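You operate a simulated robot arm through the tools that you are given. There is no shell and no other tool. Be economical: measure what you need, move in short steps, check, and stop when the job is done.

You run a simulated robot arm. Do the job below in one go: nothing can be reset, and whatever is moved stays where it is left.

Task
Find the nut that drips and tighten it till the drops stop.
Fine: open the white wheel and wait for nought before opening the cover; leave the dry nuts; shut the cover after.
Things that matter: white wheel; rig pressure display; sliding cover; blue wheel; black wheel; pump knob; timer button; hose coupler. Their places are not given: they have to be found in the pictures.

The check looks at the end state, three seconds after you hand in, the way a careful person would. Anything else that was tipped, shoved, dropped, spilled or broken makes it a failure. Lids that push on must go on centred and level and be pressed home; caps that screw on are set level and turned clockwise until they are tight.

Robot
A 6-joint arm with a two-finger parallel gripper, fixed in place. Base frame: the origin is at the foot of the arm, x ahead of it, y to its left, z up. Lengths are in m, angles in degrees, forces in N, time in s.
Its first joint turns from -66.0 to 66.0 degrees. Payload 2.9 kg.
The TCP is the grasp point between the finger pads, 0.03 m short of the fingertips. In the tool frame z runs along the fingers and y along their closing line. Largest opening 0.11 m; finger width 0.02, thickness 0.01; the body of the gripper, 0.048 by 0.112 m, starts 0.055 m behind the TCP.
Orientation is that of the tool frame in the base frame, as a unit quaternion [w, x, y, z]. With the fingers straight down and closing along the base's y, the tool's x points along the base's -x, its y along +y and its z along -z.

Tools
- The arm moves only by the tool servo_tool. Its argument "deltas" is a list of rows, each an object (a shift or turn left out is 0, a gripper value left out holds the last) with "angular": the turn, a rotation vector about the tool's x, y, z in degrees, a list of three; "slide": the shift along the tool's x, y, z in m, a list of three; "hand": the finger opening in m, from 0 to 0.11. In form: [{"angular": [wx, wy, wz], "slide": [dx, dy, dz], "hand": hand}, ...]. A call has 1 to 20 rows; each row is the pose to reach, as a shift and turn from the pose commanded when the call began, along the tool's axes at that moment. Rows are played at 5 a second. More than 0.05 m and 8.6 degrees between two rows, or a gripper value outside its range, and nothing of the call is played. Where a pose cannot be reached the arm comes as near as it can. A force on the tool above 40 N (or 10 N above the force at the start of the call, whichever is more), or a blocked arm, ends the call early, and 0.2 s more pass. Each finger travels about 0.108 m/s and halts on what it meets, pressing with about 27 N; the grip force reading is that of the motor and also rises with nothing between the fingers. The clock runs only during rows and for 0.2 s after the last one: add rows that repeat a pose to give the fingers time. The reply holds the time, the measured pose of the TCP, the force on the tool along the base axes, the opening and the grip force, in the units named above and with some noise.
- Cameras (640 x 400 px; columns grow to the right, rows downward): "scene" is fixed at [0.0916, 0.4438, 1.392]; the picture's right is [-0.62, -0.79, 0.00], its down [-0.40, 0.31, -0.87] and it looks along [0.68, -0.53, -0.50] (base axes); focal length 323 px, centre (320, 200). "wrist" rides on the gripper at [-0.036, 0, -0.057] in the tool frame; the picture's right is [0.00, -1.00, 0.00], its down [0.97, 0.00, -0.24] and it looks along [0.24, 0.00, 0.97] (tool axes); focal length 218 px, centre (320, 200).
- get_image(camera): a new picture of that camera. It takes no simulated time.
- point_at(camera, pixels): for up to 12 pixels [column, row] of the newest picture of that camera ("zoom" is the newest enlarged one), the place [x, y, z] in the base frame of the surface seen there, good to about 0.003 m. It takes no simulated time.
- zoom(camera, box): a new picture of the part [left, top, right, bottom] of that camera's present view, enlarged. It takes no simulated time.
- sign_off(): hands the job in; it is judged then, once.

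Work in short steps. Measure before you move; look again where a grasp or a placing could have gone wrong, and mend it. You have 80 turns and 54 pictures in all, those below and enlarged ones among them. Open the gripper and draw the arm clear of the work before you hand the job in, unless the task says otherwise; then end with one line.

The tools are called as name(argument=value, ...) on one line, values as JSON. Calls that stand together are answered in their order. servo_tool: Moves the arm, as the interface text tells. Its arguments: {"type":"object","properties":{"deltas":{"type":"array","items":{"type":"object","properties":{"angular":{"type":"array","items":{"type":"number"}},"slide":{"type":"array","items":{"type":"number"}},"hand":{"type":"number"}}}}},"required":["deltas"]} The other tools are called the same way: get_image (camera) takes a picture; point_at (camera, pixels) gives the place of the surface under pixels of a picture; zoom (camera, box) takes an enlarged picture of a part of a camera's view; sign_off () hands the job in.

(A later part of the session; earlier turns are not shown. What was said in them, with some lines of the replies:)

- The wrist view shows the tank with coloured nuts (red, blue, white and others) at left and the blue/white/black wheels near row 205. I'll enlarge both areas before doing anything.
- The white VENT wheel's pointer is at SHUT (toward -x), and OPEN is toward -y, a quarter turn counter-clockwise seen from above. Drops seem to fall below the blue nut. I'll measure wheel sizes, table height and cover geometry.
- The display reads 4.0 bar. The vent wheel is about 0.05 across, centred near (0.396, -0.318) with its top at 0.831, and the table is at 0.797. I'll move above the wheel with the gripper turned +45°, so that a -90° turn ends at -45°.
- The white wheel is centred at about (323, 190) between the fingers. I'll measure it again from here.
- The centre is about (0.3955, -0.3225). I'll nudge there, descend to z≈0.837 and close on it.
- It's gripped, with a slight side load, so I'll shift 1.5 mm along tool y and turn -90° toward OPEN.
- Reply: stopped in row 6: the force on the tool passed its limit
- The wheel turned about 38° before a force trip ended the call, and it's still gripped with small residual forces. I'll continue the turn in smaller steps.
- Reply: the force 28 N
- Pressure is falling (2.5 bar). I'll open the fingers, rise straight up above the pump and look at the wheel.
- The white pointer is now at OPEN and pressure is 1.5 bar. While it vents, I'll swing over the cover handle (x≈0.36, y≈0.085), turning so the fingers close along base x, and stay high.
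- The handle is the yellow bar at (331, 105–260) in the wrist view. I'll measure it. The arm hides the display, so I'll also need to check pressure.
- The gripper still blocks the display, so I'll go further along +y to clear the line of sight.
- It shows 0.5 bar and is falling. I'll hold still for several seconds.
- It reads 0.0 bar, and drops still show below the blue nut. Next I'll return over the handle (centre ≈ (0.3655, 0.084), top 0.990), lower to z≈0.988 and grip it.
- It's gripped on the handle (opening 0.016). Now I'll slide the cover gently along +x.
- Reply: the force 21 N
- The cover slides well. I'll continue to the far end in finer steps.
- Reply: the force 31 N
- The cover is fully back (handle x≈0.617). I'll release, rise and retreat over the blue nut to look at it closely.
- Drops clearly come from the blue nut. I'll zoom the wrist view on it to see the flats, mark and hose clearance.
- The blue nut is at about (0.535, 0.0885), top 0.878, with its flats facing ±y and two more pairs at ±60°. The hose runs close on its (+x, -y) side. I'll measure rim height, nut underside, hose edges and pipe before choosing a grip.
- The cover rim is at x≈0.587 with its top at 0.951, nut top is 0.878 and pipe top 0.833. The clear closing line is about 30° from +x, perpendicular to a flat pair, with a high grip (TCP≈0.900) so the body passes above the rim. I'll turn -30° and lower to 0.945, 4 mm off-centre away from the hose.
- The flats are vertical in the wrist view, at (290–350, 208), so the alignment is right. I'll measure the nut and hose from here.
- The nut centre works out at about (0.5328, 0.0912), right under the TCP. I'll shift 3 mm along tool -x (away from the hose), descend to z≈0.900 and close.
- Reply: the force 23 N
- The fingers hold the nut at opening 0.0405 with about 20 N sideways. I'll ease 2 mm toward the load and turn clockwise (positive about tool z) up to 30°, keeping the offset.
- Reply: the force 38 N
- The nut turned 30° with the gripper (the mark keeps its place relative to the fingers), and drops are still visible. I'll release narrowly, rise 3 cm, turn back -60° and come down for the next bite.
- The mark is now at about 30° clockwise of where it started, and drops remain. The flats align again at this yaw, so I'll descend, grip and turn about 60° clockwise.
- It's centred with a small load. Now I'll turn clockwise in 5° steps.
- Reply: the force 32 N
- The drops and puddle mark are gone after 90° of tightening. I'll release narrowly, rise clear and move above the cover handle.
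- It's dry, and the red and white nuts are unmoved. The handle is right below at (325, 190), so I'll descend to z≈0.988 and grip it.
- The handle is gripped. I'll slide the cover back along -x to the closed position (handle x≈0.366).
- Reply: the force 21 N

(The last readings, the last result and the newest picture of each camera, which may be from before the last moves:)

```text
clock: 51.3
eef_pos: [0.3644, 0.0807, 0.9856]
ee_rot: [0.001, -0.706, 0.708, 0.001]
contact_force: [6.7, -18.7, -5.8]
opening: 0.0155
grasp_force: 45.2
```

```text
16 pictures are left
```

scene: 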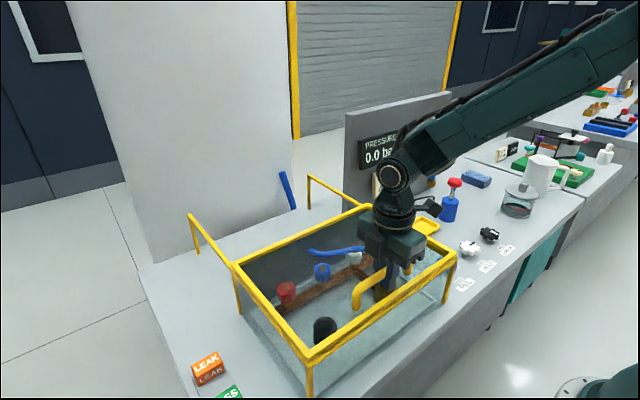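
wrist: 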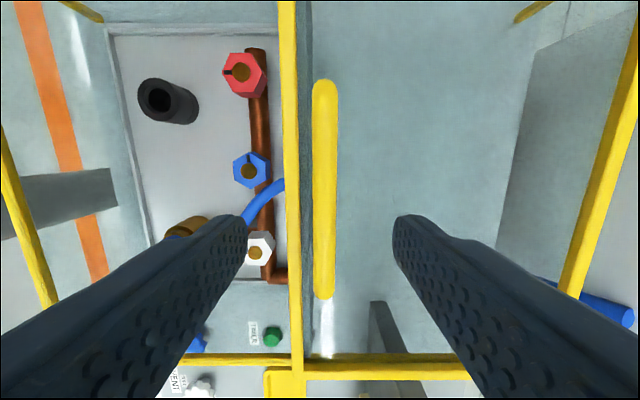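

The cover is back to its starting position (x=0.364, at the stop). I'll release and rise well clear.

servo_tool(deltas=[{"hand": 0.03}, {"hand": 0.06}, {"hand": 0.06}, {"slide": [0, 0, -0.04]}, {"slide": [0, 0, -0.08]}, {"slide": [0, 0, -0.12]}, {"slide": [-0.02, 0, -0.16]}, {"slide": [-0.06, 0, -0.19]}, {"slide": [-0.1, 0, -0.19]}, {"slide": [-0.14, 0, -0.19]}, {"slide": [-0.18, 0, -0.19]}, {"slide": [-0.18, 0, -0.19]}])

get_image(camera="scene")

zoom(camera="scene", box=[180, 160, 480, 360])

get_image(camera="wrist")

```text
clock: 53.9
eef_pos: [0.367, 0.2621, 1.1793]
ee_rot: [0.002, -0.707, 0.707, 0.0]
contact_force: [0.0, 0.2, 0.6]
opening: 0.0599
grasp_force: 0.1
```

```text
15 pictures are left
```

scene: 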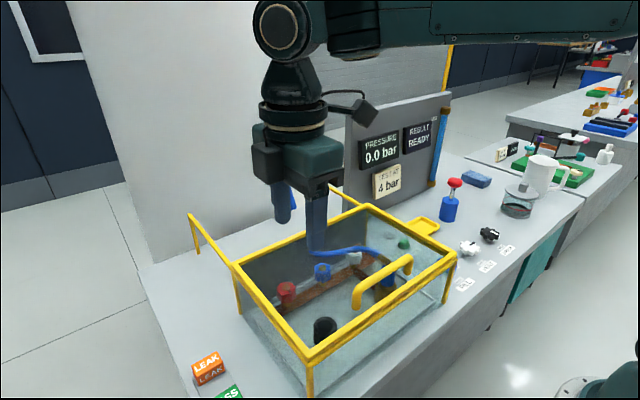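

```text
2.00 times, centred on (330, 260) of scene
```

zoom: 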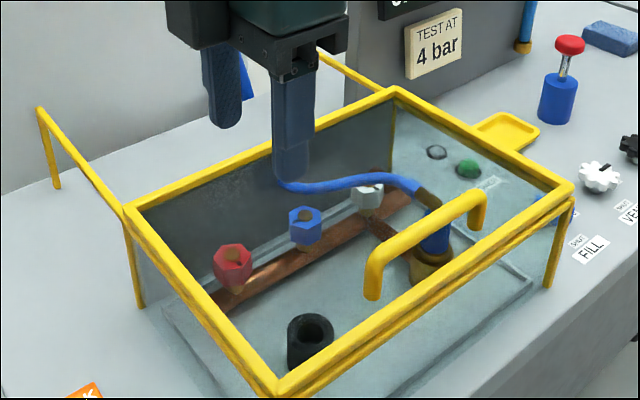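

```text
13 pictures are left
```

wrist: 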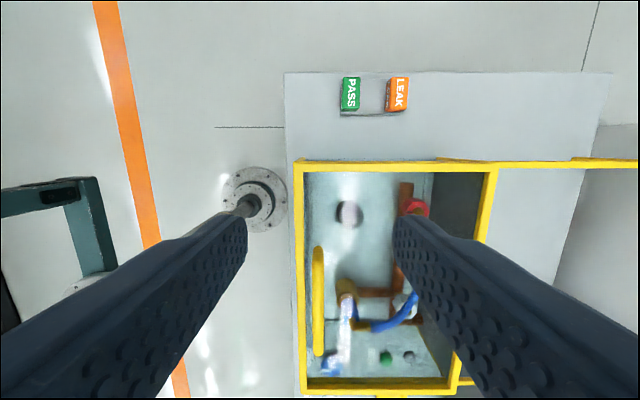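

The cover is shut, there are no drops or puddle, the vent is open at 0.0 bar, and everything else is in place. The gripper is open and clear, so I'm handing in.

sign_off()

```text
The job is handed in.
```

The blue nut was the one dripping. I opened the white wheel, waited for 0.0 bar, and tightened it a quarter turn until the drops stopped. The cover is shut again, the red and white nuts were left alone, and the white wheel is still open.
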